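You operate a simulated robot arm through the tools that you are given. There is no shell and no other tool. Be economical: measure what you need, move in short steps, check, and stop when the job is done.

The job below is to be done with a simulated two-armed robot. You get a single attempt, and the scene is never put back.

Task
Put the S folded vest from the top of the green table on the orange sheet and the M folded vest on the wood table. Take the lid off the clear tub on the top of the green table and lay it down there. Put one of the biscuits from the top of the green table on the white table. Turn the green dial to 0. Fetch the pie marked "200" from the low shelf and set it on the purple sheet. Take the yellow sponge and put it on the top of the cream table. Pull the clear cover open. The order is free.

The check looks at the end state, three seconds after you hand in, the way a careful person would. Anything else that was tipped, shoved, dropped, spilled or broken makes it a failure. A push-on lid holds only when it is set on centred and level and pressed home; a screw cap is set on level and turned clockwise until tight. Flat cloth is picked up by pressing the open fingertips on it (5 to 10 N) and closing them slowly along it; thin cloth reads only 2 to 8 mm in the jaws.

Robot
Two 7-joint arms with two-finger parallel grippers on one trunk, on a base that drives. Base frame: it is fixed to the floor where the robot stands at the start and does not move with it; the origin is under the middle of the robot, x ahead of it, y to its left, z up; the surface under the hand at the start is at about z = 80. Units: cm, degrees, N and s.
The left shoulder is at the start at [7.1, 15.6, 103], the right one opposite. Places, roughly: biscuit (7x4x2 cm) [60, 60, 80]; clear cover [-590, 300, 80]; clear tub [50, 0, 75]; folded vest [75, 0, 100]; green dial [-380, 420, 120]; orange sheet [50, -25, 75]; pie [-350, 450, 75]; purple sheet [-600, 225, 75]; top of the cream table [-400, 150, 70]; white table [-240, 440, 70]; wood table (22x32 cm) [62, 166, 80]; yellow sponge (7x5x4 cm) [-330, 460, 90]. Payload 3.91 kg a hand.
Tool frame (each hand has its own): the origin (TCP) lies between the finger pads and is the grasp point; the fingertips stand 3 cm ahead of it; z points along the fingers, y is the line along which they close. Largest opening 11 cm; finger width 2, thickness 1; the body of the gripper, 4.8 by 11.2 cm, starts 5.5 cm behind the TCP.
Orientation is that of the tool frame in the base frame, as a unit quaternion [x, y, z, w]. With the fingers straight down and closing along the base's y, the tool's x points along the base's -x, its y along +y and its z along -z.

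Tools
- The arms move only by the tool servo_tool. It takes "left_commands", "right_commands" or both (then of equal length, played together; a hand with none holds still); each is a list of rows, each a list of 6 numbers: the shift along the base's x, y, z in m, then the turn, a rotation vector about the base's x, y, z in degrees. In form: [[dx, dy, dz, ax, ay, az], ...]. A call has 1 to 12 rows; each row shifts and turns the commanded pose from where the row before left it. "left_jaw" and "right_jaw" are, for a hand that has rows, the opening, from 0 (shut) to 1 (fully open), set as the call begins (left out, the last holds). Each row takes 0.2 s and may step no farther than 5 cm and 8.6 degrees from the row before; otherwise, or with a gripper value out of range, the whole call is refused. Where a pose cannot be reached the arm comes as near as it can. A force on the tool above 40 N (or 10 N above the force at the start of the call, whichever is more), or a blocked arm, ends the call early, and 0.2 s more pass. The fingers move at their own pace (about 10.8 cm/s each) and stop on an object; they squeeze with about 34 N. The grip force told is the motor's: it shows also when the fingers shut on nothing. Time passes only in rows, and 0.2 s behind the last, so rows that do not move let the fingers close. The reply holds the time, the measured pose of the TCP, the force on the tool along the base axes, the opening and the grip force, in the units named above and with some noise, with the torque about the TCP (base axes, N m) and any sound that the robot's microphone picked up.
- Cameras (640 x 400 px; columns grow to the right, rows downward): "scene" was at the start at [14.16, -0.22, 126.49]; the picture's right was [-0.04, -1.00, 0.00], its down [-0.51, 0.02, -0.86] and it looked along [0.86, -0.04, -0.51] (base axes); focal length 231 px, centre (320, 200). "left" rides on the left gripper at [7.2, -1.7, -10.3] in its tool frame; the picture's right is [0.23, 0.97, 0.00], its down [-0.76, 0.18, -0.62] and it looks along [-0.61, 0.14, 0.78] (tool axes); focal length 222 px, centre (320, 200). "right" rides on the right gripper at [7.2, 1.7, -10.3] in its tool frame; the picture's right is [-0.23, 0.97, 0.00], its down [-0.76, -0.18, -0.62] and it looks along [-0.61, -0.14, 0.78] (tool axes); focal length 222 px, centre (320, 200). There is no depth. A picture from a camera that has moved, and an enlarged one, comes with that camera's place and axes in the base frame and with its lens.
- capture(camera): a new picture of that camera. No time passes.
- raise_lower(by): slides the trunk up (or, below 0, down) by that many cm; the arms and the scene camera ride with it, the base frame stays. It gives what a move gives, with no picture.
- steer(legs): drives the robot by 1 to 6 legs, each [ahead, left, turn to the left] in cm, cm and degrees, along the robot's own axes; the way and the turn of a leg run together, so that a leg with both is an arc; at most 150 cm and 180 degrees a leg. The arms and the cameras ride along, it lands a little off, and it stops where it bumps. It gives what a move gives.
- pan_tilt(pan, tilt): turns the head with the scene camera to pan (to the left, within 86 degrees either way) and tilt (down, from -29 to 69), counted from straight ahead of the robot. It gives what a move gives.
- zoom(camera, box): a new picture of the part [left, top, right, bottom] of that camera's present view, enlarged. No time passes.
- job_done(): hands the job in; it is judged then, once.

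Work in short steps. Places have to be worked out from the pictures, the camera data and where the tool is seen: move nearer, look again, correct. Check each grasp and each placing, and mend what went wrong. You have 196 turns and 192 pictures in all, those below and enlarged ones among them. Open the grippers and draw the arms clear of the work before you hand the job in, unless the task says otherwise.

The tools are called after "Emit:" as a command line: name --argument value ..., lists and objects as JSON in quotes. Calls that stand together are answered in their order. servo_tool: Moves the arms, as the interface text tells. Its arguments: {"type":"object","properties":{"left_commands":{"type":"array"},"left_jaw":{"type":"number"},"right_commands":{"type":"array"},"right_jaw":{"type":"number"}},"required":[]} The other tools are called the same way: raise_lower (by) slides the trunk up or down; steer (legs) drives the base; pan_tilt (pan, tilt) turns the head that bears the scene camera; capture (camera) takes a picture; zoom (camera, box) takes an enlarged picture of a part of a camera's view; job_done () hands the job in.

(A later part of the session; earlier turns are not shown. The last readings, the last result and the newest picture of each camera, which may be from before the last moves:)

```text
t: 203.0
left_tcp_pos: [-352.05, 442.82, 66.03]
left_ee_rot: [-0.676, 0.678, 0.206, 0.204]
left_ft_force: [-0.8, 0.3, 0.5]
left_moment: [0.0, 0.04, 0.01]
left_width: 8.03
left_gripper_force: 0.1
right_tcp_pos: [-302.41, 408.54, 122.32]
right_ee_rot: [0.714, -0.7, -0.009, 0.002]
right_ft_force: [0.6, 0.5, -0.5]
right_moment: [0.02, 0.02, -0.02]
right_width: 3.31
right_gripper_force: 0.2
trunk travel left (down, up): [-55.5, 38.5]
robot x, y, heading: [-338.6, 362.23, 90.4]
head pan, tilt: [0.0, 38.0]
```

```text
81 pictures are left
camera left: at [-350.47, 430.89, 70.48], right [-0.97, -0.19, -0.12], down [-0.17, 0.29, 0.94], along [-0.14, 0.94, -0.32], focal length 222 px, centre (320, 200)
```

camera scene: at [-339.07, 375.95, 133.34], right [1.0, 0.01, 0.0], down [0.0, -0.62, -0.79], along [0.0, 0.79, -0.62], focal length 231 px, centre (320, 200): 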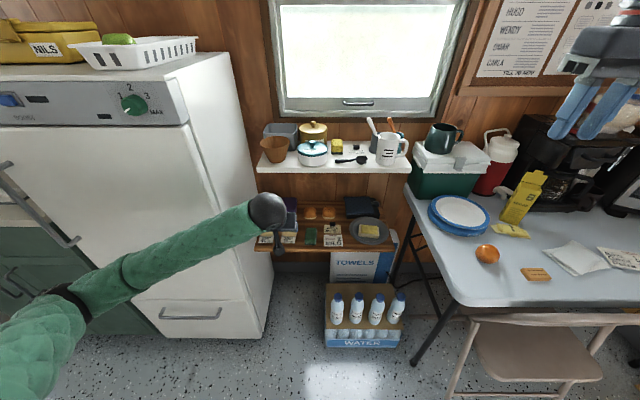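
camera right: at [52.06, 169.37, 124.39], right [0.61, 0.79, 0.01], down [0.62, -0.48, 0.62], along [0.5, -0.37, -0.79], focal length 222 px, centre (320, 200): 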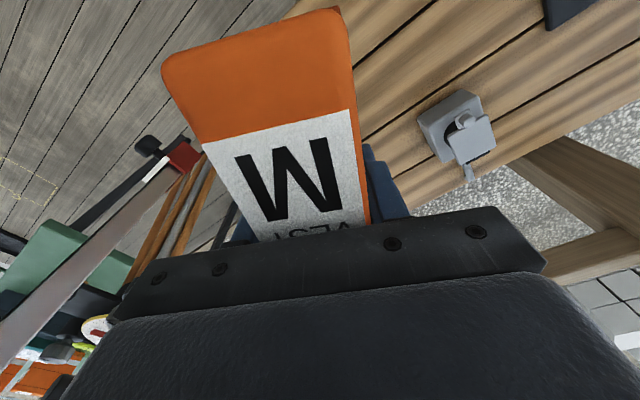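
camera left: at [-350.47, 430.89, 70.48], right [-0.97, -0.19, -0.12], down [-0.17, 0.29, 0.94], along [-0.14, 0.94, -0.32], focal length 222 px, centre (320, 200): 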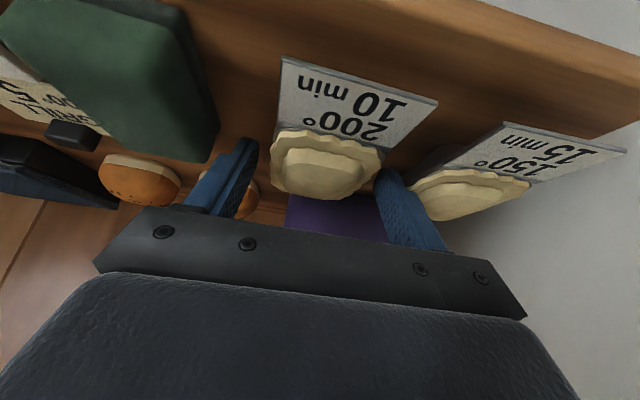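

Lower 0.7 cm and close.

Emit:
servo_tool --left_commands '[[0, 0.001, -0.004, 0, 0, 0], [0, 0.001, -0.004, 0, 0, 0], [0, 0, 0, 0, 0, 0]]'

Emit:
servo_tool --left_commands '[[0, 0, 0, 0, 0, 0], [0, 0, 0, 0, 0, 0], [0, 0, 0, 0, 0, 0]]' --left_jaw 0.45

Emit:
capture --camera "left"

```text
t: 203.8
left_tcp_pos: [-352.06, 443.02, 65.17]
left_ee_rot: [-0.676, 0.678, 0.206, 0.203]
left_ft_force: [-0.3, 1.1, 0.1]
left_moment: [-0.01, 0.02, -0.03]
left_width: 8.01
left_gripper_force: 0.1
right_tcp_pos: [-302.34, 408.56, 122.24]
right_ee_rot: [0.713, -0.701, -0.009, 0.002]
right_ft_force: [0.4, 0.5, -0.1]
right_moment: [-0.02, 0.02, 0.01]
right_width: 3.31
right_gripper_force: 0.1
trunk travel left (down, up): [-55.5, 38.5]
robot x, y, heading: [-338.8, 361.99, 90.7]
head pan, tilt: [0.0, 38.0]
```

```text
t: 204.6
left_tcp_pos: [-351.92, 443.06, 65.17]
left_ee_rot: [-0.676, 0.678, 0.206, 0.203]
left_ft_force: [0.4, 0.4, 1.3]
left_moment: [-0.02, 0.08, -0.07]
left_width: 5.99
left_gripper_force: 33.8
right_tcp_pos: [-302.36, 408.6, 122.19]
right_ee_rot: [0.713, -0.701, -0.009, 0.002]
right_ft_force: [0.2, -0.6, 0.3]
right_moment: [-0.01, -0.01, 0.01]
right_width: 3.32
right_gripper_force: 0.0
trunk travel left (down, up): [-55.5, 38.5]
robot x, y, heading: [-339.02, 362.21, 90.2]
head pan, tilt: [0.0, 38.0]
```

```text
80 pictures are left
camera left: at [-350.47, 431.12, 69.76], right [-0.97, -0.19, -0.12], down [-0.17, 0.29, 0.94], along [-0.14, 0.94, -0.31], focal length 222 px, centre (320, 200)
```

left: 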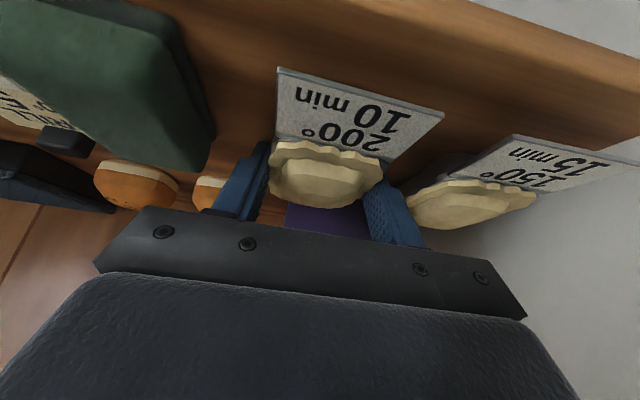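

Gripped (6.0 cm). Lift slightly, then draw out toward the robot.

Emit:
servo_tool --left_commands '[[0, 0, 0.01, 0, 0, 0], [0, 0, 0.02, 0, 0, 0], [0, -0.01, 0.02, 0, 0, 0], [0, -0.03, 0.02, 0, 0, 0], [0, -0.04, 0.02, 0, 0, 0]]'

Emit:
capture --camera "left"

Emit:
zoom --camera "scene" --box '[240, 180, 340, 260]'

```text
t: 205.8
left_tcp_pos: [-352.12, 434.87, 73.99]
left_ee_rot: [-0.676, 0.678, 0.206, 0.203]
left_ft_force: [1.0, -0.4, -0.5]
left_moment: [-0.02, 0.01, 0.03]
left_width: 5.96
left_gripper_force: 34.1
right_tcp_pos: [-302.34, 408.54, 122.23]
right_ee_rot: [0.714, -0.7, -0.009, 0.002]
right_ft_force: [0.2, -0.4, -0.8]
right_moment: [0.02, -0.02, 0.0]
right_width: 3.31
right_gripper_force: 0.1
trunk travel left (down, up): [-55.5, 38.5]
robot x, y, heading: [-339.2, 362.05, 90.4]
head pan, tilt: [0.0, 38.0]
```

```text
79 pictures are left
camera left: at [-350.52, 423.0, 78.58], right [-0.97, -0.19, -0.12], down [-0.17, 0.29, 0.94], along [-0.14, 0.94, -0.31], focal length 222 px, centre (320, 200)
```

left: 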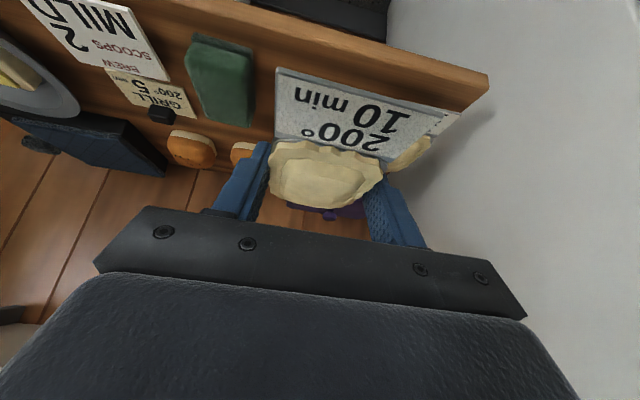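

```text
5.00 times, centred on (290, 220) of scene
camera zoom: at [-339.02, 375.86, 133.35], right [1.0, 0.01, 0.0], down [0.0, -0.62, -0.79], along [0.0, 0.79, -0.62], focal length 1155 px, centre (470, 100)
```

zoom: 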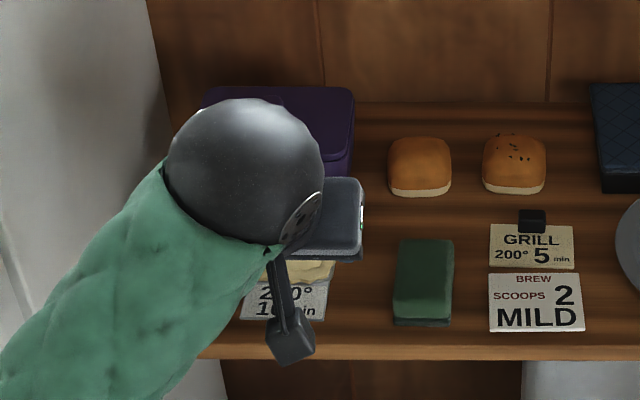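

Pie and its card come along. Retract the left hand, keeping its tilt so the pie stays level.

Emit:
servo_tool --left_commands '[[0, -0.04, 0.02, 0, 0, 0], [0, -0.04, 0.02, 0, 0, 0], [0, -0.04, 0.03, 0, 0, 0], [0, -0.03, 0.03, 0, 0, 0], [0, -0.03, 0.03, 0, 0, 0], [0, -0.03, 0.03, 0, 0, 0], [0, 0, 0.04, 0, 0, 0], [0, 0, 0.03, 0, 0, 0]]' --right_commands '[[0, 0, 0, 0, 0, 8.2], [0, 0, 0, 0, 0, 8.2], [0, 0, 0, 0, 0, 8.2], [0, 0, 0, 0, 0, 8.2], [0, 0, 0, 0, 0, 8.2], [0, 0, 0, 0, 0, 8.2], [0, 0, 0, 0, 0, 8.2], [0, 0, 0, 0, 0, 8.2]]' --right_jaw 0.85

Emit:
capture --camera "scene"

```text
t: 207.6
left_tcp_pos: [-350.86, 417.1, 96.45]
left_ee_rot: [-0.676, 0.678, 0.205, 0.203]
left_ft_force: [-0.3, 0.0, -0.6]
left_moment: [-0.01, 0.02, -0.01]
left_width: 5.93
left_gripper_force: 34.3
left hand out of reach, approached as far as the arm can: row 6, 7
right_tcp_pos: [-307.32, 406.6, 121.64]
right_ee_rot: [0.979, -0.205, -0.007, 0.007]
right_ft_force: [-1.0, 0.2, -0.5]
right_moment: [-0.03, -0.01, 0.0]
right_width: 9.36
right_gripper_force: 0.0
right hand out of reach, approached as far as the arm can: row 7, 8
trunk travel left (down, up): [-55.5, 38.5]
robot x, y, heading: [-339.22, 362.08, 90.2]
head pan, tilt: [0.0, 38.0]
```

```text
77 pictures are left
camera scene: at [-339.08, 376.01, 133.31], right [1.0, 0.0, 0.0], down [0.0, -0.62, -0.79], along [0.0, 0.79, -0.62], focal length 231 px, centre (320, 200)
```

scene: 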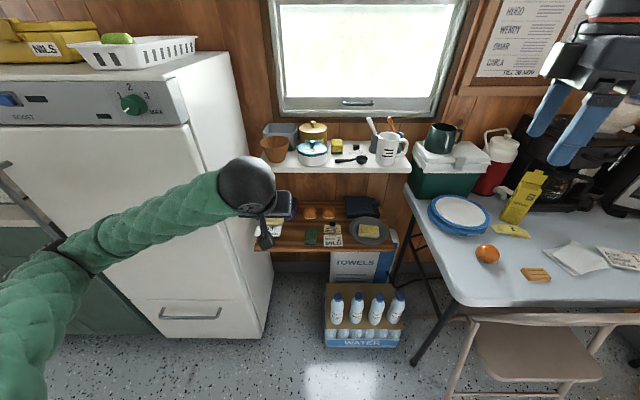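

Now the right hand: continue yaw and move over the shelf toward the sponge, staying high.

Emit:
servo_tool --right_commands '[[-0.02, 0.035, 0, 0, 0, 0], [-0.025, 0.04, 0, 0, 0, 0], [-0.028, 0.04, 0, 0, 0, 0], [-0.028, 0.04, 0, 0, 0, 0], [-0.028, 0.04, 0, 0, 0, 0], [-0.028, 0.04, 0, 0, 0, 0], [-0.028, 0.04, 0, 0, 0, 0], [-0.028, 0.04, 0, 0, 0, 8.2], [-0.028, 0.04, 0, 0, 0, 8.2], [0, 0.02, 0, 0, 0, 8]]'

Emit:
capture --camera "right"

Emit:
capture --camera "scene"

```text
t: 209.8
left_tcp_pos: [-350.89, 417.02, 96.7]
left_ee_rot: [-0.676, 0.678, 0.205, 0.204]
left_ft_force: [-0.6, 0.5, -1.0]
left_moment: [0.01, 0.0, 0.01]
left_width: 5.95
left_gripper_force: 34.2
right_tcp_pos: [-342.76, 418.63, 119.21]
right_ee_rot: [1.0, -0.005, -0.007, 0.008]
right_ft_force: [0.7, 0.0, 0.1]
right_moment: [0.03, -0.01, -0.02]
right_width: 9.34
right_gripper_force: 0.1
right hand out of reach, approached as far as the arm can: row 5, 6, 7, 8, 9, 10
trunk travel left (down, up): [-55.5, 38.5]
robot x, y, heading: [-338.84, 362.0, 90.2]
head pan, tilt: [0.0, 38.0]
```

```text
76 pictures are left
camera right: at [-335.47, 417.14, 129.47], right [-0.24, -0.97, 0.02], down [-0.75, 0.2, 0.63], along [-0.62, 0.13, -0.78], focal length 222 px, centre (320, 200)
```

right: 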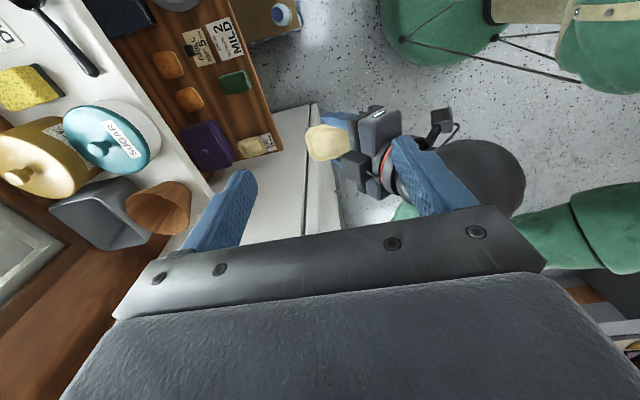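

```text
75 pictures are left
camera scene: at [-339.06, 375.87, 133.35], right [1.0, 0.01, 0.0], down [0.0, -0.62, -0.79], along [0.0, 0.79, -0.62], focal length 231 px, centre (320, 200)
```

scene: 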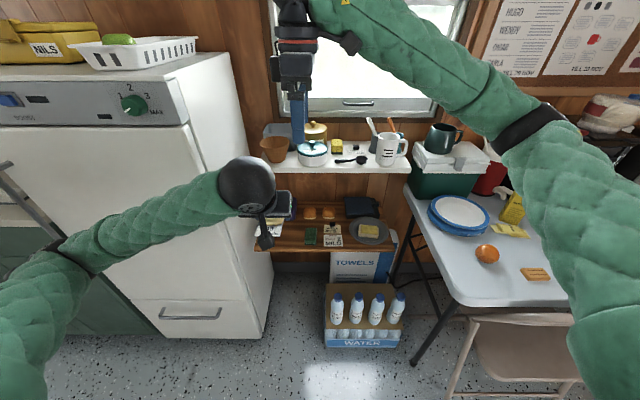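

The arm lagged behind. Try moving on forward toward the sponge from this orientation.

Emit:
servo_tool --right_commands '[[0.02, 0.03, 0, 0, 0, 0], [0.02, 0.03, 0, 0, 0, 0], [0.02, 0.03, 0, 0, 0, 0], [0.02, 0.03, 0, 0, 0, 0], [0.01, 0.03, 0, 0, 0, 0], [0.01, 0.03, 0, 0, 0, 0], [0, 0.03, 0, 0, 0, 0]]'

```text
t: 211.4
left_tcp_pos: [-351.08, 417.18, 96.62]
left_ee_rot: [-0.676, 0.678, 0.205, 0.204]
left_ft_force: [0.3, -0.2, -1.1]
left_moment: [0.01, 0.02, -0.02]
left_width: 5.95
left_gripper_force: 34.0
right_tcp_pos: [-342.33, 417.85, 118.35]
right_ee_rot: [1.0, 0.005, -0.006, 0.008]
right_ft_force: [0.4, 0.6, -0.1]
right_moment: [0.03, -0.02, 0.01]
right_width: 9.34
right_gripper_force: 0.1
right hand out of reach, approached as far as the arm can: row 1, 2, 3, 4, 5, 6, 7
trunk travel left (down, up): [-55.5, 38.5]
robot x, y, heading: [-339.39, 361.97, 90.4]
head pan, tilt: [0.0, 38.0]
```

Stuck at a joint limit. Test by backing yaw off a little while commanding backward motion.

Emit:
servo_tool --right_commands '[[0, -0.04, 0, 0, 0, -8.2], [0, -0.04, 0, 0, 0, -8.2], [0, -0.04, 0, 0, 0, -8.2]]'

```text
t: 212.2
left_tcp_pos: [-350.87, 417.0, 96.71]
left_ee_rot: [-0.676, 0.678, 0.205, 0.204]
left_ft_force: [0.9, 0.5, -0.6]
left_moment: [-0.01, 0.0, -0.03]
left_width: 5.94
left_gripper_force: 33.8
right_tcp_pos: [-342.17, 405.55, 118.62]
right_ee_rot: [0.979, -0.204, -0.006, 0.006]
right_ft_force: [0.0, -1.0, 0.1]
right_moment: [-0.01, -0.01, -0.01]
right_width: 9.36
right_gripper_force: 0.1
trunk travel left (down, up): [-55.5, 38.5]
robot x, y, heading: [-338.83, 362.1, 90.2]
head pan, tilt: [0.0, 38.0]
```

Good: the command resets to what's reached, so no leap. Try advancing toward the sponge at the current 66° yaw.

Emit:
servo_tool --right_commands '[[0.012, 0.03, 0.005, 0, 0, 0], [0.012, 0.035, 0.005, 0, 0, 0], [0.012, 0.035, 0, 0, 0, 0], [0.012, 0.035, 0, 0, 0, 0], [0.012, 0.035, 0, 0, 0, 0], [0.012, 0.035, 0, 0, 0, 0], [0.01, 0.035, 0, 0, 0, 0], [0.01, 0.035, 0, 0, 0, 0]]'

```text
t: 214.0
left_tcp_pos: [-350.8, 417.08, 96.64]
left_ee_rot: [-0.676, 0.678, 0.206, 0.203]
left_ft_force: [-1.1, -0.1, -2.0]
left_moment: [0.0, 0.01, -0.01]
left_width: 5.97
left_gripper_force: 34.3
right_tcp_pos: [-333.05, 433.27, 119.27]
right_ee_rot: [0.979, -0.204, -0.006, 0.005]
right_ft_force: [0.0, 0.9, -0.4]
right_moment: [-0.01, -0.02, -0.03]
right_width: 9.34
right_gripper_force: 0.0
trunk travel left (down, up): [-55.5, 38.5]
robot x, y, heading: [-338.54, 361.96, 90.3]
head pan, tilt: [0.0, 38.0]
```

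Works here. Go further with some extra yaw.

Emit:
servo_tool --right_commands '[[0, 0.03, 0, 0, 0, 4], [0, 0.03, 0, 0, 0, 4], [0, 0.03, 0, 0, 0, 4], [0, 0.03, 0, 0, 0, 4], [0, 0.03, 0, 0, 0, 4], [0, 0.03, 0, 0, 0, 4]]'

Emit:
capture --camera "right"

Emit:
capture --camera "scene"

```text
t: 215.4
left_tcp_pos: [-350.84, 417.12, 96.58]
left_ee_rot: [-0.676, 0.678, 0.205, 0.204]
left_ft_force: [1.4, -0.8, -0.8]
left_moment: [-0.04, 0.01, 0.03]
left_width: 5.97
left_gripper_force: 34.5
right_tcp_pos: [-344.87, 419.71, 116.98]
right_ee_rot: [1.0, -0.007, -0.006, 0.008]
right_ft_force: [-0.2, -0.2, -0.6]
right_moment: [0.0, 0.0, -0.01]
right_width: 9.33
right_gripper_force: 0.0
right hand out of reach, approached as far as the arm can: row 1, 2, 3, 4, 5, 6
trunk travel left (down, up): [-55.5, 38.5]
robot x, y, heading: [-339.01, 361.74, 90.3]
head pan, tilt: [0.0, 38.0]
```

```text
74 pictures are left
camera right: at [-337.52, 418.07, 127.37], right [-0.24, -0.97, 0.02], down [-0.75, 0.2, 0.63], along [-0.61, 0.14, -0.78], focal length 222 px, centre (320, 200)
```

right: 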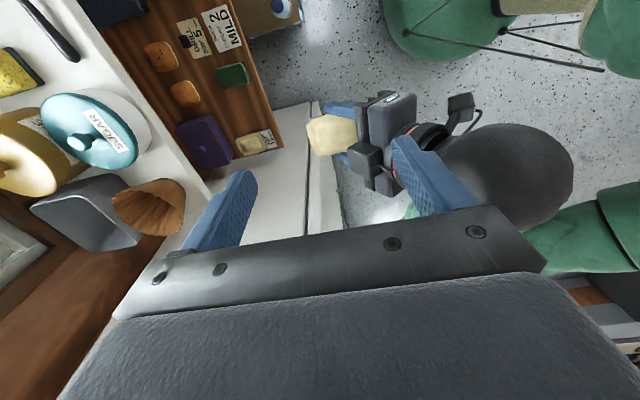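

```text
73 pictures are left
camera scene: at [-339.09, 375.93, 133.33], right [1.0, 0.01, 0.0], down [0.0, -0.62, -0.79], along [0.0, 0.79, -0.62], focal length 231 px, centre (320, 200)
```

scene: 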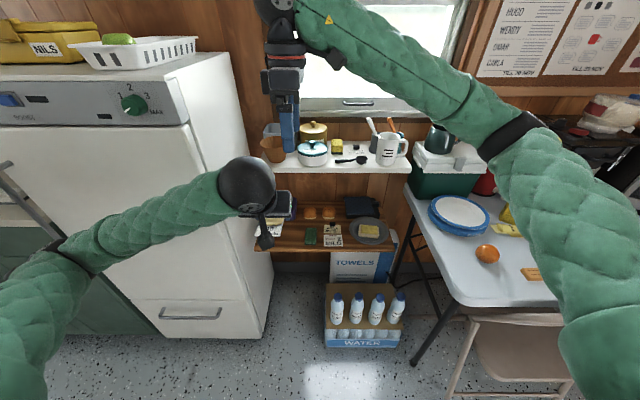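

Yaw beyond ~66° isn't reachable there. Instead I'll grip the sponge across its short side (x) from above, fitting the finger in the gap beside the pots. Rotate back to yaw 0 while moving over the shelf front.

Emit:
servo_tool --right_commands '[[0.01, 0, 0, 0, 0, -8.2], [0.01, 0, 0, 0, 0, -8.2], [0.01, 0, 0, 0, 0, -8.2], [0.01, 0, 0, 0, 0, -8.2], [0.01, 0.01, 0, 0, 0, -8.2], [0.01, 0.02, 0, 0, 0, -8.2], [0.01, 0.02, 0, 0, 0, -8.2], [0.01, 0.03, 0, 0, 0, -8.2], [0.01, 0.03, 0, 0, 0, -8.2], [0.01, 0.03, 0, 0, 0, -8.2], [0.015, 0.03, 0, 0, 0, -8.2]]' --right_jaw 0.56

Emit:
capture --camera "right"

```text
t: 217.8
left_tcp_pos: [-350.84, 416.97, 96.6]
left_ee_rot: [-0.676, 0.678, 0.206, 0.203]
left_ft_force: [0.5, -0.3, -1.5]
left_moment: [-0.03, -0.02, 0.0]
left_width: 5.95
left_gripper_force: 34.0
right_tcp_pos: [-333.5, 436.85, 117.09]
right_ee_rot: [0.707, -0.707, -0.008, 0.002]
right_ft_force: [0.3, 0.1, 0.1]
right_moment: [0.02, 0.01, 0.01]
right_width: 6.17
right_gripper_force: 0.0
trunk travel left (down, up): [-55.5, 38.5]
robot x, y, heading: [-338.68, 362.14, 90.5]
head pan, tilt: [0.0, 38.0]
```

```text
72 pictures are left
camera right: at [-334.92, 429.6, 127.37], right [-0.97, 0.22, 0.02], down [0.18, 0.76, 0.63], along [0.13, 0.61, -0.78], focal length 222 px, centre (320, 200)
```

right: 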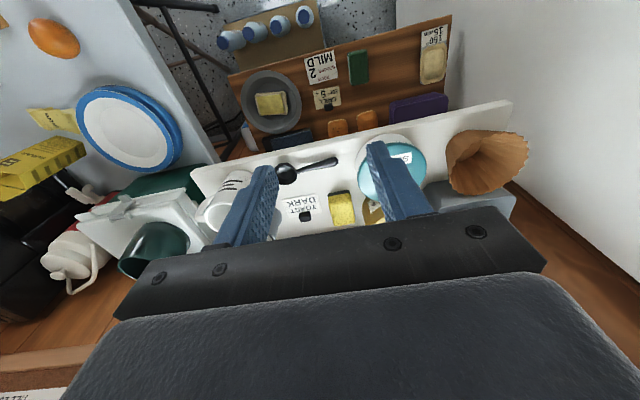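

Emit:
zoom --camera "right" --box '[260, 130, 420, 240]'

```text
3.64 times, centred on (340, 185) of right
camera zoom: at [-334.92, 429.6, 127.37], right [-0.97, 0.22, 0.02], down [0.18, 0.76, 0.63], along [0.13, 0.61, -0.78], focal length 808 px, centre (247, 254)
```

zoom: 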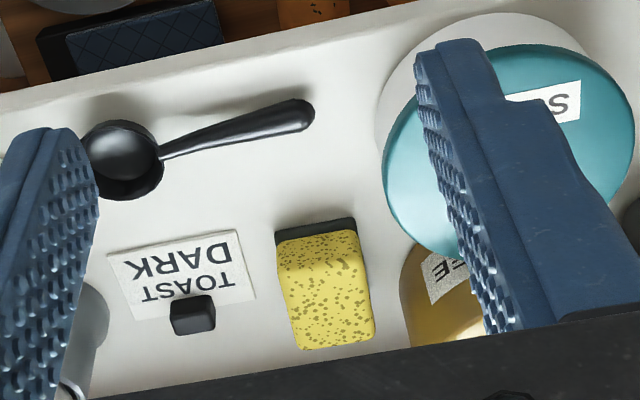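

Sponge measured: centre ≈(−333.1,455.3), y 452–459, gap to pots ~1.4 cm at its front end. I set the jaw to 5 cm and hover above its front part to check alignment.

Emit:
servo_tool --right_commands '[[0.002, 0.04, 0, 0, 0, 0], [0.002, 0.04, 0, 0, 0, 0], [0, 0.04, 0, 0, 0, 0], [0, 0.037, 0, 0, 0, 0], [0, 0, -0.04, 0, 0, 0], [0, 0, -0.04, 0, 0, 0], [0, 0, -0.035, 0, 0, 0]]' --right_jaw 0.455

Emit:
zoom --camera "right" --box '[220, 100, 460, 250]'

Emit:
zoom --camera "scene" --box '[285, 110, 385, 175]'

```text
t: 219.4
left_tcp_pos: [-350.75, 416.98, 96.53]
left_ee_rot: [-0.676, 0.678, 0.206, 0.203]
left_ft_force: [0.4, 0.5, -0.6]
left_moment: [0.0, 0.01, -0.02]
left_width: 5.97
left_gripper_force: 34.0
right_tcp_pos: [-333.48, 452.57, 105.36]
right_ee_rot: [0.709, -0.705, -0.009, 0.002]
right_ft_force: [-0.3, 0.4, 0.2]
right_moment: [-0.03, -0.01, 0.01]
right_width: 4.99
right_gripper_force: 0.2
trunk travel left (down, up): [-55.5, 38.5]
robot x, y, heading: [-338.94, 362.38, 90.7]
head pan, tilt: [0.0, 38.0]
```

```text
2.67 times, centred on (340, 175) of right
camera zoom: at [-334.84, 445.21, 115.59], right [-0.97, 0.22, 0.02], down [0.18, 0.76, 0.63], along [0.13, 0.61, -0.78], focal length 592 px, centre (267, 267)
```

zoom: 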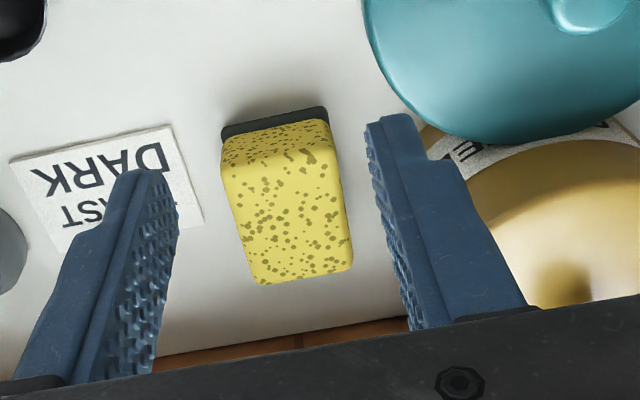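

```text
6.15 times, centred on (335, 142) of scene
camera zoom: at [-339.0, 376.01, 133.33], right [1.0, 0.01, 0.0], down [0.0, -0.62, -0.79], along [0.0, 0.79, -0.62], focal length 1422 px, centre (228, 554)
```

zoom: 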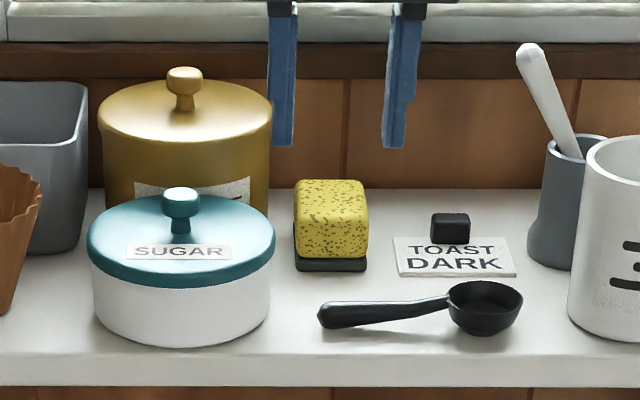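

Alignment fits: fingers straddle the front of the sponge with the left finger beside, ahead of the gold pot. Descend carefully.

Emit:
servo_tool --right_commands '[[0, 0.003, -0.02, 0, 0, 0], [0, 0, -0.015, 0, 0, 0], [0, 0, -0.015, 0, 0, 0]]'

Emit:
zoom --camera "right" --box '[220, 100, 460, 250]'

Emit:
zoom --camera "scene" --box '[285, 110, 385, 175]'

```text
t: 220.2
left_tcp_pos: [-350.87, 417.14, 96.57]
left_ee_rot: [-0.677, 0.678, 0.206, 0.202]
left_ft_force: [0.0, -0.1, -0.5]
left_moment: [-0.07, 0.01, 0.02]
left_width: 5.97
left_gripper_force: 34.1
right_tcp_pos: [-333.3, 452.78, 100.35]
right_ee_rot: [0.709, -0.705, -0.008, 0.002]
right_ft_force: [-0.4, 0.1, -0.3]
right_moment: [-0.02, -0.01, 0.02]
right_width: 5.0
right_gripper_force: 0.1
trunk travel left (down, up): [-55.5, 38.5]
robot x, y, heading: [-339.51, 362.25, 90.2]
head pan, tilt: [0.0, 38.0]
```

```text
2.67 times, centred on (340, 175) of right
camera zoom: at [-334.72, 445.46, 110.72], right [-0.97, 0.22, 0.02], down [0.18, 0.76, 0.63], along [0.13, 0.61, -0.78], focal length 592 px, centre (267, 267)
```

zoom: 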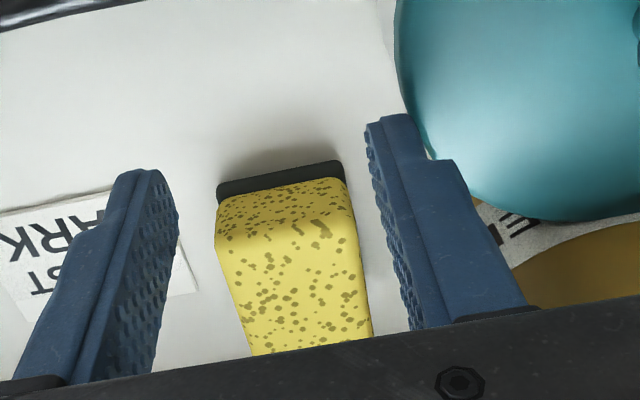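

```text
6.15 times, centred on (335, 142) of scene
camera zoom: at [-339.02, 376.01, 133.32], right [1.0, 0.01, 0.0], down [0.0, -0.62, -0.79], along [0.0, 0.79, -0.62], focal length 1422 px, centre (228, 554)
```

zoom: 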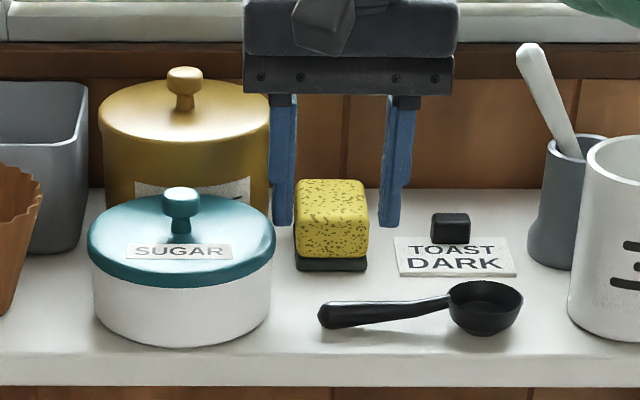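

The sponge front is actually at y≈454.2 (4 cm wide, centre x −333.25). I narrow the jaw to 4.3 cm here in front of it, lower a bit, then slide in 1.8 cm.

Emit:
servo_tool --right_commands '[[0, 0, -0.005, 0, 0, 0], [0, 0, -0.008, 0, 0, 0], [0, 0, 0, 0, 0, 0], [0, 0.006, 0, 0, 0, 0], [0, 0.006, 0, 0, 0, 0], [0, 0.006, 0, 0, 0, 0]]' --right_jaw 0.395

Emit:
zoom --camera "right" --box '[220, 100, 460, 250]'

Emit:
zoom --camera "scene" --box '[285, 110, 385, 175]'

```text
t: 221.6
left_tcp_pos: [-350.86, 416.98, 96.57]
left_ee_rot: [-0.677, 0.677, 0.206, 0.203]
left_ft_force: [0.3, 0.5, -1.0]
left_moment: [-0.01, 0.02, 0.0]
left_width: 5.97
left_gripper_force: 34.4
right_tcp_pos: [-333.26, 454.6, 99.35]
right_ee_rot: [0.709, -0.705, -0.008, 0.002]
right_ft_force: [0.1, 0.5, -0.4]
right_moment: [-0.02, 0.02, 0.02]
right_width: 4.36
right_gripper_force: 0.1
trunk travel left (down, up): [-55.5, 38.5]
robot x, y, heading: [-339.02, 361.81, 90.1]
head pan, tilt: [0.0, 38.0]
```

```text
2.67 times, centred on (340, 175) of right
camera zoom: at [-334.73, 447.21, 109.62], right [-0.97, 0.22, 0.01], down [0.18, 0.76, 0.63], along [0.13, 0.61, -0.78], focal length 592 px, centre (267, 267)
```

zoom: 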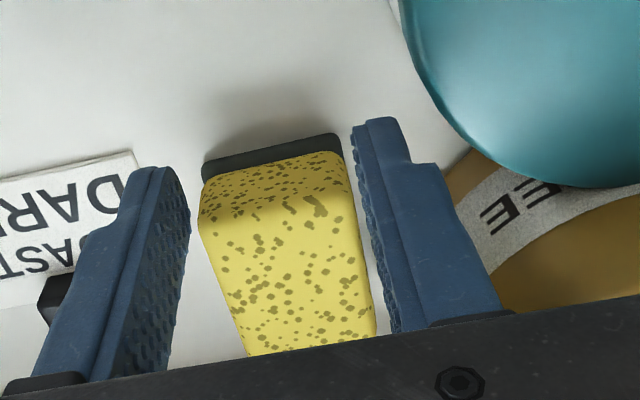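

```text
6.15 times, centred on (335, 142) of scene
camera zoom: at [-339.07, 375.96, 133.33], right [1.0, 0.01, 0.0], down [0.0, -0.62, -0.79], along [0.0, 0.79, -0.62], focal length 1422 px, centre (228, 554)
```

zoom: 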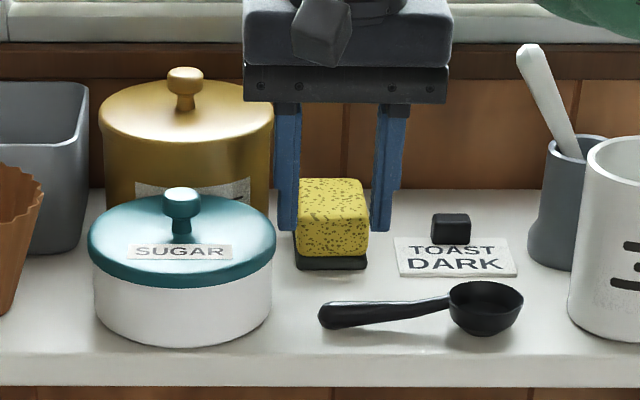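

Fits without contact. Slide 0.7 cm more, lower 0.5 cm, close.

Emit:
servo_tool --right_commands '[[0, 0.007, 0, 0, 0, 0], [0, 0, -0.005, 0, 0, 0]]'

Emit:
servo_tool --right_commands '[[0, 0, 0, 0, 0, 0], [0, 0, 0, 0, 0, 0], [0, 0, 0.005, 0, 0, 0]]' --right_jaw 0.2

Emit:
zoom --camera "scene" --box '[285, 110, 385, 175]'

```text
t: 222.2
left_tcp_pos: [-350.83, 417.09, 96.62]
left_ee_rot: [-0.676, 0.677, 0.206, 0.203]
left_ft_force: [-0.1, 0.3, -0.9]
left_moment: [-0.02, 0.01, -0.01]
left_width: 5.94
left_gripper_force: 34.3
right_tcp_pos: [-333.24, 455.17, 98.66]
right_ee_rot: [0.709, -0.706, -0.007, 0.003]
right_ft_force: [-0.4, 0.1, -0.5]
right_moment: [-0.04, 0.02, 0.05]
right_width: 4.37
right_gripper_force: 0.1
trunk travel left (down, up): [-55.5, 38.5]
robot x, y, heading: [-339.09, 362.15, 90.3]
head pan, tilt: [0.0, 38.0]
```

```text
t: 223.0
left_tcp_pos: [-350.94, 417.08, 96.62]
left_ee_rot: [-0.675, 0.679, 0.205, 0.203]
left_ft_force: [0.6, -1.1, -1.1]
left_moment: [0.02, -0.03, -0.02]
left_width: 5.94
left_gripper_force: 34.0
right_tcp_pos: [-333.18, 455.23, 99.35]
right_ee_rot: [0.709, -0.706, -0.009, 0.002]
right_ft_force: [-0.9, -0.1, -0.4]
right_moment: [-0.02, 0.03, 0.01]
right_width: 2.2
right_gripper_force: 0.2
trunk travel left (down, up): [-55.5, 38.5]
robot x, y, heading: [-339.23, 361.7, 90.0]
head pan, tilt: [0.0, 38.0]
```

```text
6.15 times, centred on (335, 142) of scene
camera zoom: at [-339.05, 375.93, 133.33], right [1.0, 0.01, 0.0], down [0.0, -0.62, -0.79], along [0.0, 0.79, -0.62], focal length 1422 px, centre (228, 554)
```

zoom: 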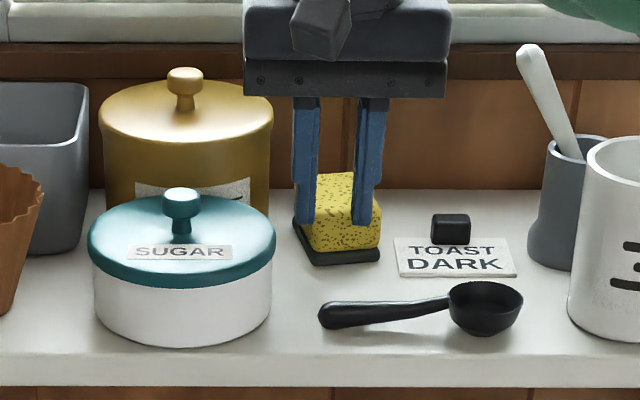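

The sponge is soft and compresses; close further and lift a little to test.

Emit:
servo_tool --right_commands '[[0, 0, 0, 0, 0, 0], [0, 0, 0, 0, 0, 0], [0, 0, 0.01, 0, 0, 0], [0, 0, 0.015, 0, 0, 0]]' --right_jaw 0.05

Emit:
zoom --camera "scene" --box '[285, 110, 385, 175]'

```text
t: 224.0
left_tcp_pos: [-351.05, 417.05, 96.63]
left_ee_rot: [-0.676, 0.678, 0.206, 0.203]
left_ft_force: [-0.1, 0.2, -1.8]
left_moment: [-0.02, 0.0, -0.02]
left_width: 5.95
left_gripper_force: 34.2
right_tcp_pos: [-333.21, 455.1, 101.89]
right_ee_rot: [0.709, -0.705, -0.008, 0.0]
right_ft_force: [-0.2, 0.2, -0.5]
right_moment: [0.01, -0.01, -0.01]
right_width: 0.55
right_gripper_force: 0.0
trunk travel left (down, up): [-55.5, 38.5]
robot x, y, heading: [-338.9, 361.89, 90.3]
head pan, tilt: [0.0, 38.0]
```

```text
6.15 times, centred on (335, 142) of scene
camera zoom: at [-339.06, 375.91, 133.33], right [1.0, 0.01, 0.0], down [0.0, -0.62, -0.79], along [0.0, 0.79, -0.62], focal length 1422 px, centre (228, 554)
```

zoom: 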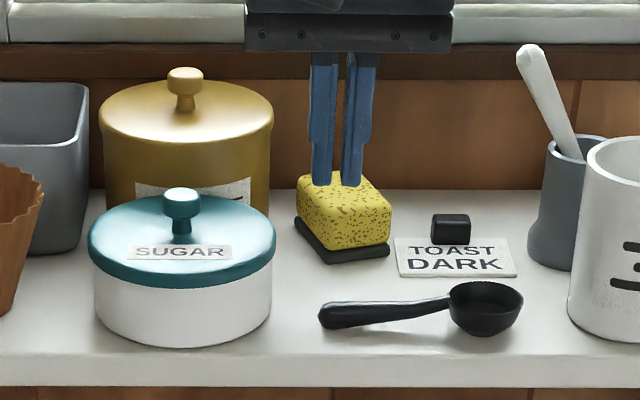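

It slipped out and turned about 30°. Look from the right hand to re-measure.

Emit:
servo_tool --right_commands '[[0, -0.02, 0.03, 0, 0, 0], [0, -0.02, 0.03, 0, 0, 0], [0, -0.02, 0.02, 0, 0, 0]]' --right_jaw 0.6

Emit:
zoom --camera "right" --box '[240, 100, 440, 230]'

Emit:
zoom --camera "scene" --box '[305, 125, 365, 165]'

```text
t: 224.8
left_tcp_pos: [-350.87, 416.97, 96.6]
left_ee_rot: [-0.677, 0.677, 0.206, 0.203]
left_ft_force: [0.4, -0.5, -0.8]
left_moment: [-0.01, 0.0, -0.01]
left_width: 5.95
left_gripper_force: 34.0
right_tcp_pos: [-333.09, 448.9, 109.84]
right_ee_rot: [0.709, -0.705, -0.008, 0.001]
right_ft_force: [-1.0, -0.2, 1.0]
right_moment: [-0.02, -0.03, -0.03]
right_width: 6.59
right_gripper_force: 0.0
trunk travel left (down, up): [-55.5, 38.5]
robot x, y, heading: [-339.53, 362.11, 90.4]
head pan, tilt: [0.0, 38.0]
```

```text
3.08 times, centred on (340, 165) of right
camera zoom: at [-334.52, 441.68, 120.23], right [-0.97, 0.22, 0.02], down [0.18, 0.76, 0.63], along [0.13, 0.62, -0.78], focal length 684 px, centre (258, 308)
```

zoom: 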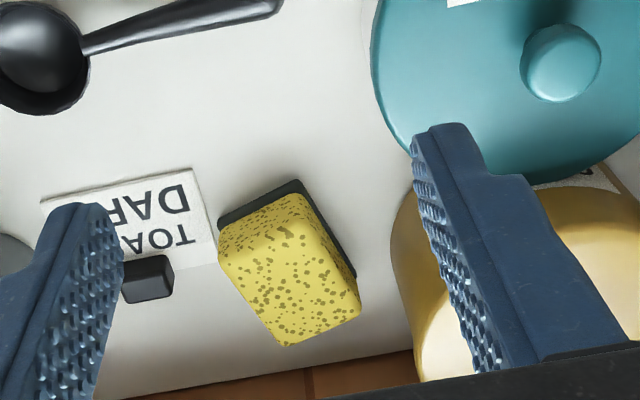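

```text
10.00 times, centred on (335, 145) of scene
camera zoom: at [-339.05, 375.85, 133.34], right [1.0, 0.01, 0.0], down [0.0, -0.62, -0.79], along [0.0, 0.79, -0.62], focal length 2310 px, centre (170, 750)
```

zoom: 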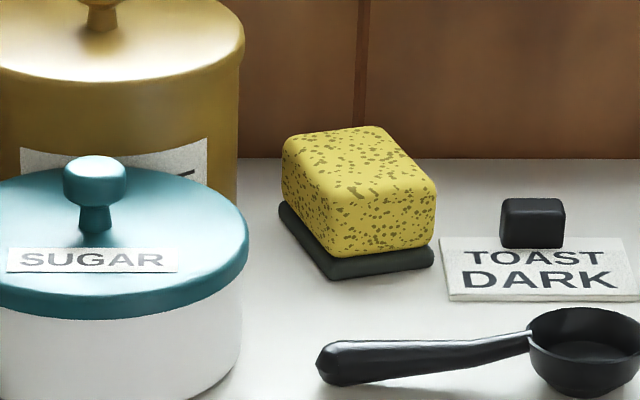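

Re-measured: the sponge top is at z≈96.6 and centre ≈(−332.4,458.9), turned ~13°, with more room from the pots now. Set yaw +13.5°, tilt 12° and hover above it.

Emit:
servo_tool --right_commands '[[0, 0.02, 0, 6, 0, 6.7], [0.002, 0.025, 0, 6, 0, 6], [0.003, 0.025, 0, 0, 0, 0], [0.002, 0.025, -0.02, 0, 0, 0], [0, 0, -0.035, 0, 0, 0]]' --right_jaw 0.5

Emit:
zoom --camera "right" --box '[220, 100, 460, 250]'

Emit:
zoom --camera "scene" --box '[285, 100, 385, 165]'

```text
refused: row 1 steps farther than a row can; nothing moved
```

```text
2.67 times, centred on (340, 175) of right
camera zoom: at [-334.52, 441.68, 120.23], right [-0.97, 0.22, 0.02], down [0.18, 0.76, 0.63], along [0.13, 0.62, -0.78], focal length 592 px, centre (267, 267)
```

zoom: 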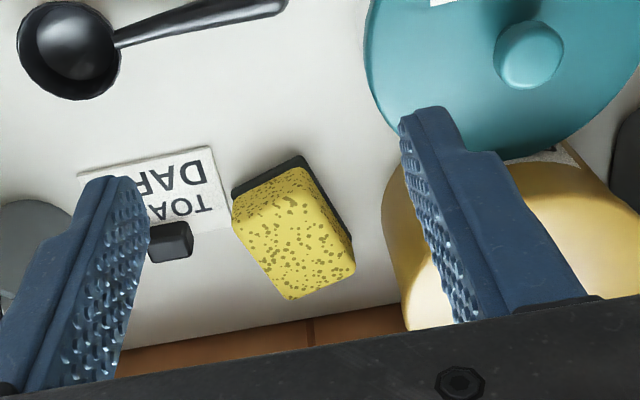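

```text
6.15 times, centred on (335, 132) of scene
camera zoom: at [-339.05, 375.85, 133.34], right [1.0, 0.01, 0.0], down [0.0, -0.62, -0.79], along [0.0, 0.79, -0.62], focal length 1422 px, centre (228, 615)
```

zoom: 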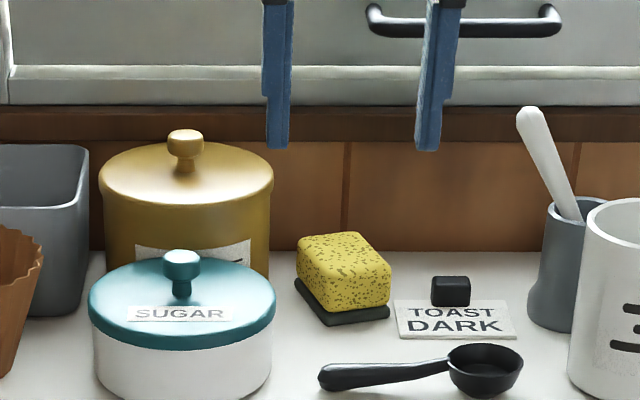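

Refused for rotation size; redo with smaller rotations.

Emit:
servo_tool --right_commands '[[0, 0.02, 0, 5, 0, 6], [0.002, 0.025, 0, 5, 0, 6.5], [0.003, 0.025, 0, 2, 0, 1], [0.002, 0.025, -0.02, 0, 0, 0], [0, 0, -0.035, 0, 0, 0]]' --right_jaw 0.5

Emit:
zoom --camera "right" --box '[220, 100, 460, 250]'

Emit:
zoom --camera "scene" --box '[285, 100, 385, 165]'

```text
t: 226.0
left_tcp_pos: [-350.83, 417.1, 96.69]
left_ee_rot: [-0.676, 0.677, 0.206, 0.203]
left_ft_force: [-0.7, 0.1, -1.5]
left_moment: [-0.02, 0.01, -0.03]
left_width: 5.95
left_gripper_force: 33.9
right_tcp_pos: [-332.39, 458.74, 104.37]
right_ee_rot: [0.783, -0.612, -0.081, -0.072]
right_ft_force: [0.4, 0.4, -0.1]
right_moment: [0.01, 0.01, -0.03]
right_width: 5.51
right_gripper_force: 0.1
trunk travel left (down, up): [-55.5, 38.5]
robot x, y, heading: [-338.93, 361.93, 90.4]
head pan, tilt: [0.0, 38.0]
```

```text
2.67 times, centred on (340, 175) of right
camera zoom: at [-331.88, 449.29, 112.93], right [-1.0, -0.02, 0.04], down [0.02, 0.63, 0.78], along [-0.04, 0.78, -0.63], focal length 592 px, centre (267, 267)
```

zoom: 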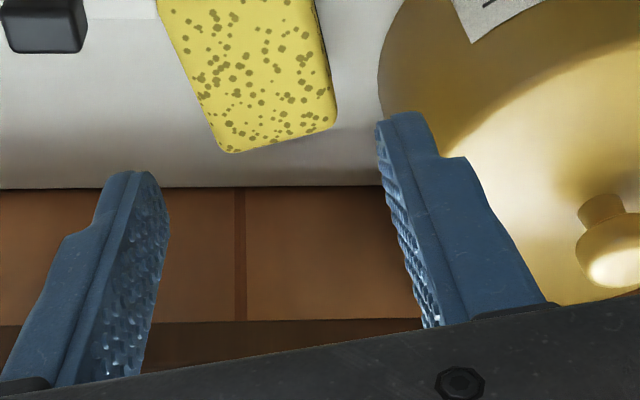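

```text
6.15 times, centred on (335, 132) of scene
camera zoom: at [-339.0, 375.97, 133.33], right [1.0, 0.01, 0.0], down [0.0, -0.62, -0.79], along [0.0, 0.79, -0.62], focal length 1422 px, centre (228, 615)
```

zoom: 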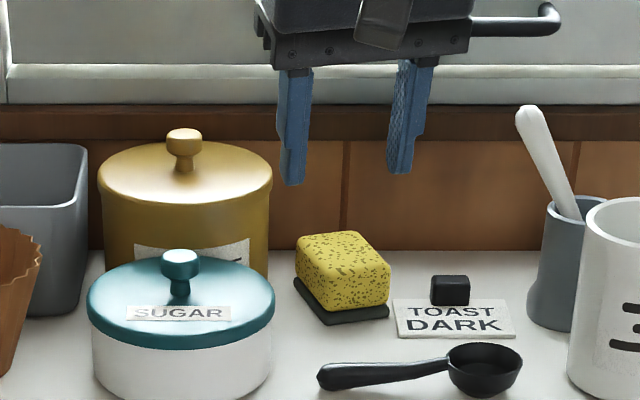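

Centred. Descend vertically to the sponge.

Emit:
servo_tool --right_commands '[[0, 0, -0.025, 0, 0, 0], [0, 0, -0.025, 0, 0, 0], [0, 0, -0.02, 0, 0, 0], [0, 0, -0.008, 0, 0, 0]]'

Emit:
zoom --camera "scene" --box '[285, 110, 385, 175]'

```text
t: 227.0
left_tcp_pos: [-350.88, 417.03, 96.75]
left_ee_rot: [-0.676, 0.677, 0.205, 0.203]
left_ft_force: [-0.1, 0.1, -1.1]
left_moment: [-0.01, -0.03, -0.02]
left_width: 5.95
left_gripper_force: 34.0
right_tcp_pos: [-332.37, 458.74, 96.66]
right_ee_rot: [0.783, -0.613, -0.081, -0.072]
right_ft_force: [-0.1, -0.1, -0.2]
right_moment: [-0.04, -0.01, 0.02]
right_width: 5.49
right_gripper_force: 0.1
trunk travel left (down, up): [-55.5, 38.5]
robot x, y, heading: [-338.99, 361.87, 90.3]
head pan, tilt: [0.0, 38.0]
```

```text
6.15 times, centred on (335, 142) of scene
camera zoom: at [-339.06, 375.93, 133.34], right [1.0, 0.01, 0.0], down [0.0, -0.62, -0.79], along [0.0, 0.79, -0.62], focal length 1422 px, centre (228, 554)
```

zoom: 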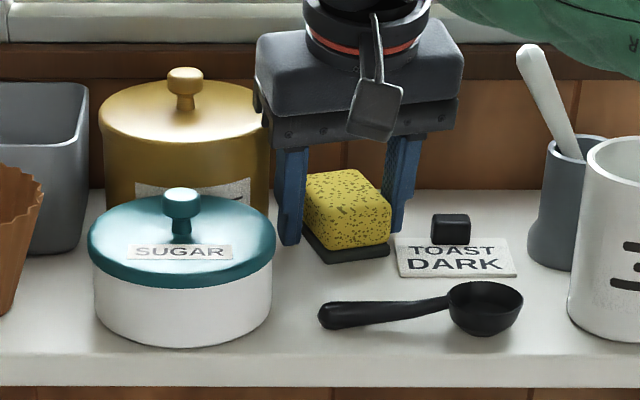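

No contact forces. Close on the sponge.

Emit:
servo_tool --right_commands '[[0, 0, 0, 0, 0, 0], [0, 0, 0, 0, 0, 0], [0, 0, 0, 0, 0, 0]]' --right_jaw 0.2

Emit:
zoom --camera "scene" --box '[285, 110, 385, 175]'

```text
t: 227.8
left_tcp_pos: [-350.89, 417.0, 96.57]
left_ee_rot: [-0.676, 0.678, 0.206, 0.203]
left_ft_force: [0.0, 0.0, -0.4]
left_moment: [-0.03, 0.01, 0.01]
left_width: 5.94
left_gripper_force: 34.2
right_tcp_pos: [-332.47, 458.76, 96.59]
right_ee_rot: [0.783, -0.613, -0.081, -0.072]
right_ft_force: [-1.0, 0.4, 3.0]
right_moment: [0.01, 0.05, 0.01]
right_width: 4.32
right_gripper_force: 33.7
trunk travel left (down, up): [-55.5, 38.5]
robot x, y, heading: [-338.98, 361.9, 90.2]
head pan, tilt: [0.0, 38.0]
```

```text
6.15 times, centred on (335, 142) of scene
camera zoom: at [-339.06, 375.93, 133.33], right [1.0, 0.01, 0.0], down [0.0, -0.62, -0.79], along [0.0, 0.79, -0.62], focal length 1422 px, centre (228, 554)
```

zoom: 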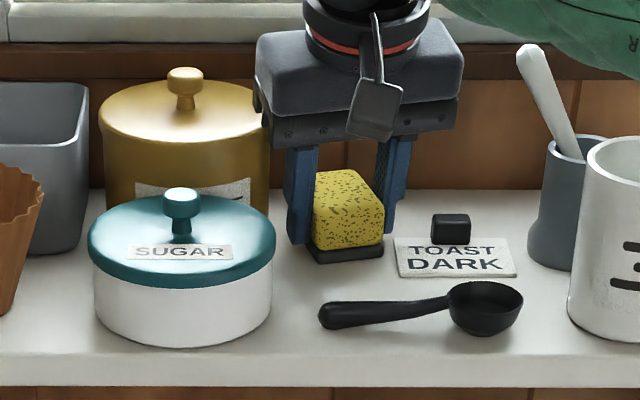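

Gripped firmly now (4.3 cm, 34 N). Lift straight up and pull back.

Emit:
servo_tool --right_commands '[[0, 0, 0.02, 0, 0, 0], [0, 0, 0.04, 0, 0, 0], [0, 0, 0.04, 0, 0, 0], [0, -0.02, 0.04, 0, 0, 0], [0.01, -0.045, 0, 0, 0, 0], [0.01, -0.045, 0, 0, 0, 0], [0.02, -0.04, 0, 0, 0, 0], [0.03, -0.03, 0, 0, 0, 0]]'

Emit:
capture --camera "scene"

```text
t: 229.6
left_tcp_pos: [-350.83, 416.97, 96.78]
left_ee_rot: [-0.677, 0.677, 0.206, 0.202]
left_ft_force: [0.1, -0.7, -1.0]
left_moment: [0.0, 0.0, 0.04]
left_width: 5.95
left_gripper_force: 33.5
right_tcp_pos: [-325.48, 440.52, 110.82]
right_ee_rot: [0.783, -0.612, -0.081, -0.072]
right_ft_force: [-0.2, -0.6, 0.8]
right_moment: [0.03, 0.0, 0.0]
right_width: 4.3
right_gripper_force: 33.5
trunk travel left (down, up): [-55.5, 38.5]
robot x, y, heading: [-339.23, 361.79, 90.4]
head pan, tilt: [0.0, 38.0]
```

```text
54 pictures are left
camera scene: at [-338.95, 375.86, 133.35], right [1.0, 0.01, 0.0], down [0.0, -0.62, -0.79], along [-0.01, 0.79, -0.62], focal length 231 px, centre (320, 200)
```

scene: 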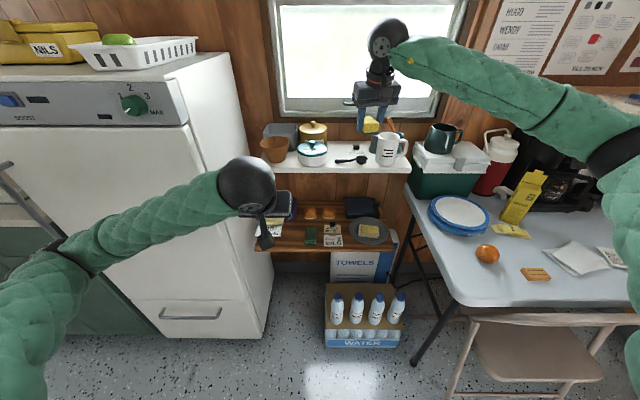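

Sponge and pie both held. Retract the right hand a little, then back away from the shelves and turn left toward the cream table.

Emit:
servo_tool --right_commands '[[0.01, -0.045, 0, 0, 0, 0], [0.01, -0.045, 0, 0, 0, 0], [0.01, -0.045, 0, 0, 0, 0], [0.01, -0.03, 0, 0, 0, 0]]'

Emit:
steer --legs '[[-78, 0, 0], [0, 0, 90]]'

Emit:
pan_tilt --pan 20 --tilt 25

Emit:
capture --camera "scene"

```text
t: 230.6
left_tcp_pos: [-350.92, 417.14, 96.72]
left_ee_rot: [-0.676, 0.677, 0.206, 0.203]
left_ft_force: [0.2, 1.1, -1.9]
left_moment: [-0.01, 0.0, -0.01]
left_width: 5.93
left_gripper_force: 33.7
right_tcp_pos: [-321.65, 424.02, 110.67]
right_ee_rot: [0.783, -0.613, -0.081, -0.072]
right_ft_force: [-0.5, 0.0, -0.1]
right_moment: [0.01, 0.01, 0.04]
right_width: 4.32
right_gripper_force: 34.0
trunk travel left (down, up): [-55.5, 38.5]
robot x, y, heading: [-339.02, 361.95, 90.6]
head pan, tilt: [0.0, 38.0]
```

```text
t: 238.7
left_tcp_pos: [-393.54, 270.5, 96.59]
left_ee_rot: [0.957, 0.015, -0.288, 0.007]
left_ft_force: [-0.3, -0.2, -1.3]
left_moment: [0.0, 0.0, 0.02]
left_width: 5.94
left_gripper_force: 34.0
right_tcp_pos: [-401.51, 299.42, 110.78]
right_ee_rot: [0.985, 0.137, -0.108, 0.007]
right_ft_force: [0.2, -0.7, -0.6]
right_moment: [0.01, 0.01, -0.01]
right_width: 4.3
right_gripper_force: 33.9
trunk travel left (down, up): [-55.5, 38.5]
robot x, y, heading: [-338.46, 283.88, -177.9]
head pan, tilt: [0.0, 38.0]
```

```text
t: 239.6
left_tcp_pos: [-393.49, 270.54, 96.62]
left_ee_rot: [0.957, 0.014, -0.289, 0.007]
left_ft_force: [0.1, 0.1, -1.7]
left_moment: [0.02, -0.01, 0.0]
left_width: 5.94
left_gripper_force: 34.2
right_tcp_pos: [-401.53, 299.52, 110.76]
right_ee_rot: [0.985, 0.138, -0.107, 0.008]
right_ft_force: [0.3, 0.4, -0.3]
right_moment: [0.0, -0.05, -0.03]
right_width: 4.31
right_gripper_force: 34.0
trunk travel left (down, up): [-55.5, 38.5]
robot x, y, heading: [-338.91, 283.84, -177.8]
head pan, tilt: [20.0, 25.0]
```

```text
53 pictures are left
camera scene: at [-352.49, 280.54, 135.36], right [-0.38, 0.93, 0.0], down [0.39, 0.16, -0.91], along [-0.84, -0.34, -0.42], focal length 231 px, centre (320, 200)
```

scene: 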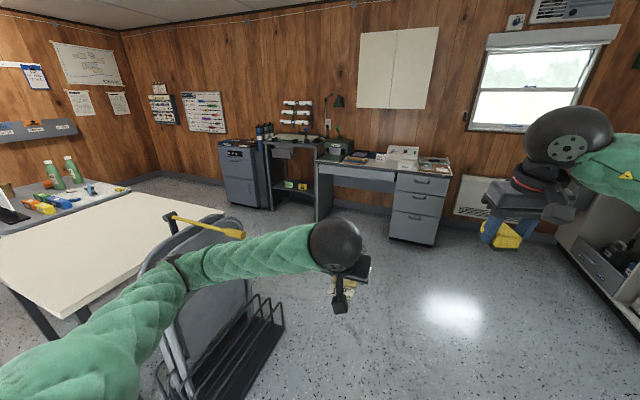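

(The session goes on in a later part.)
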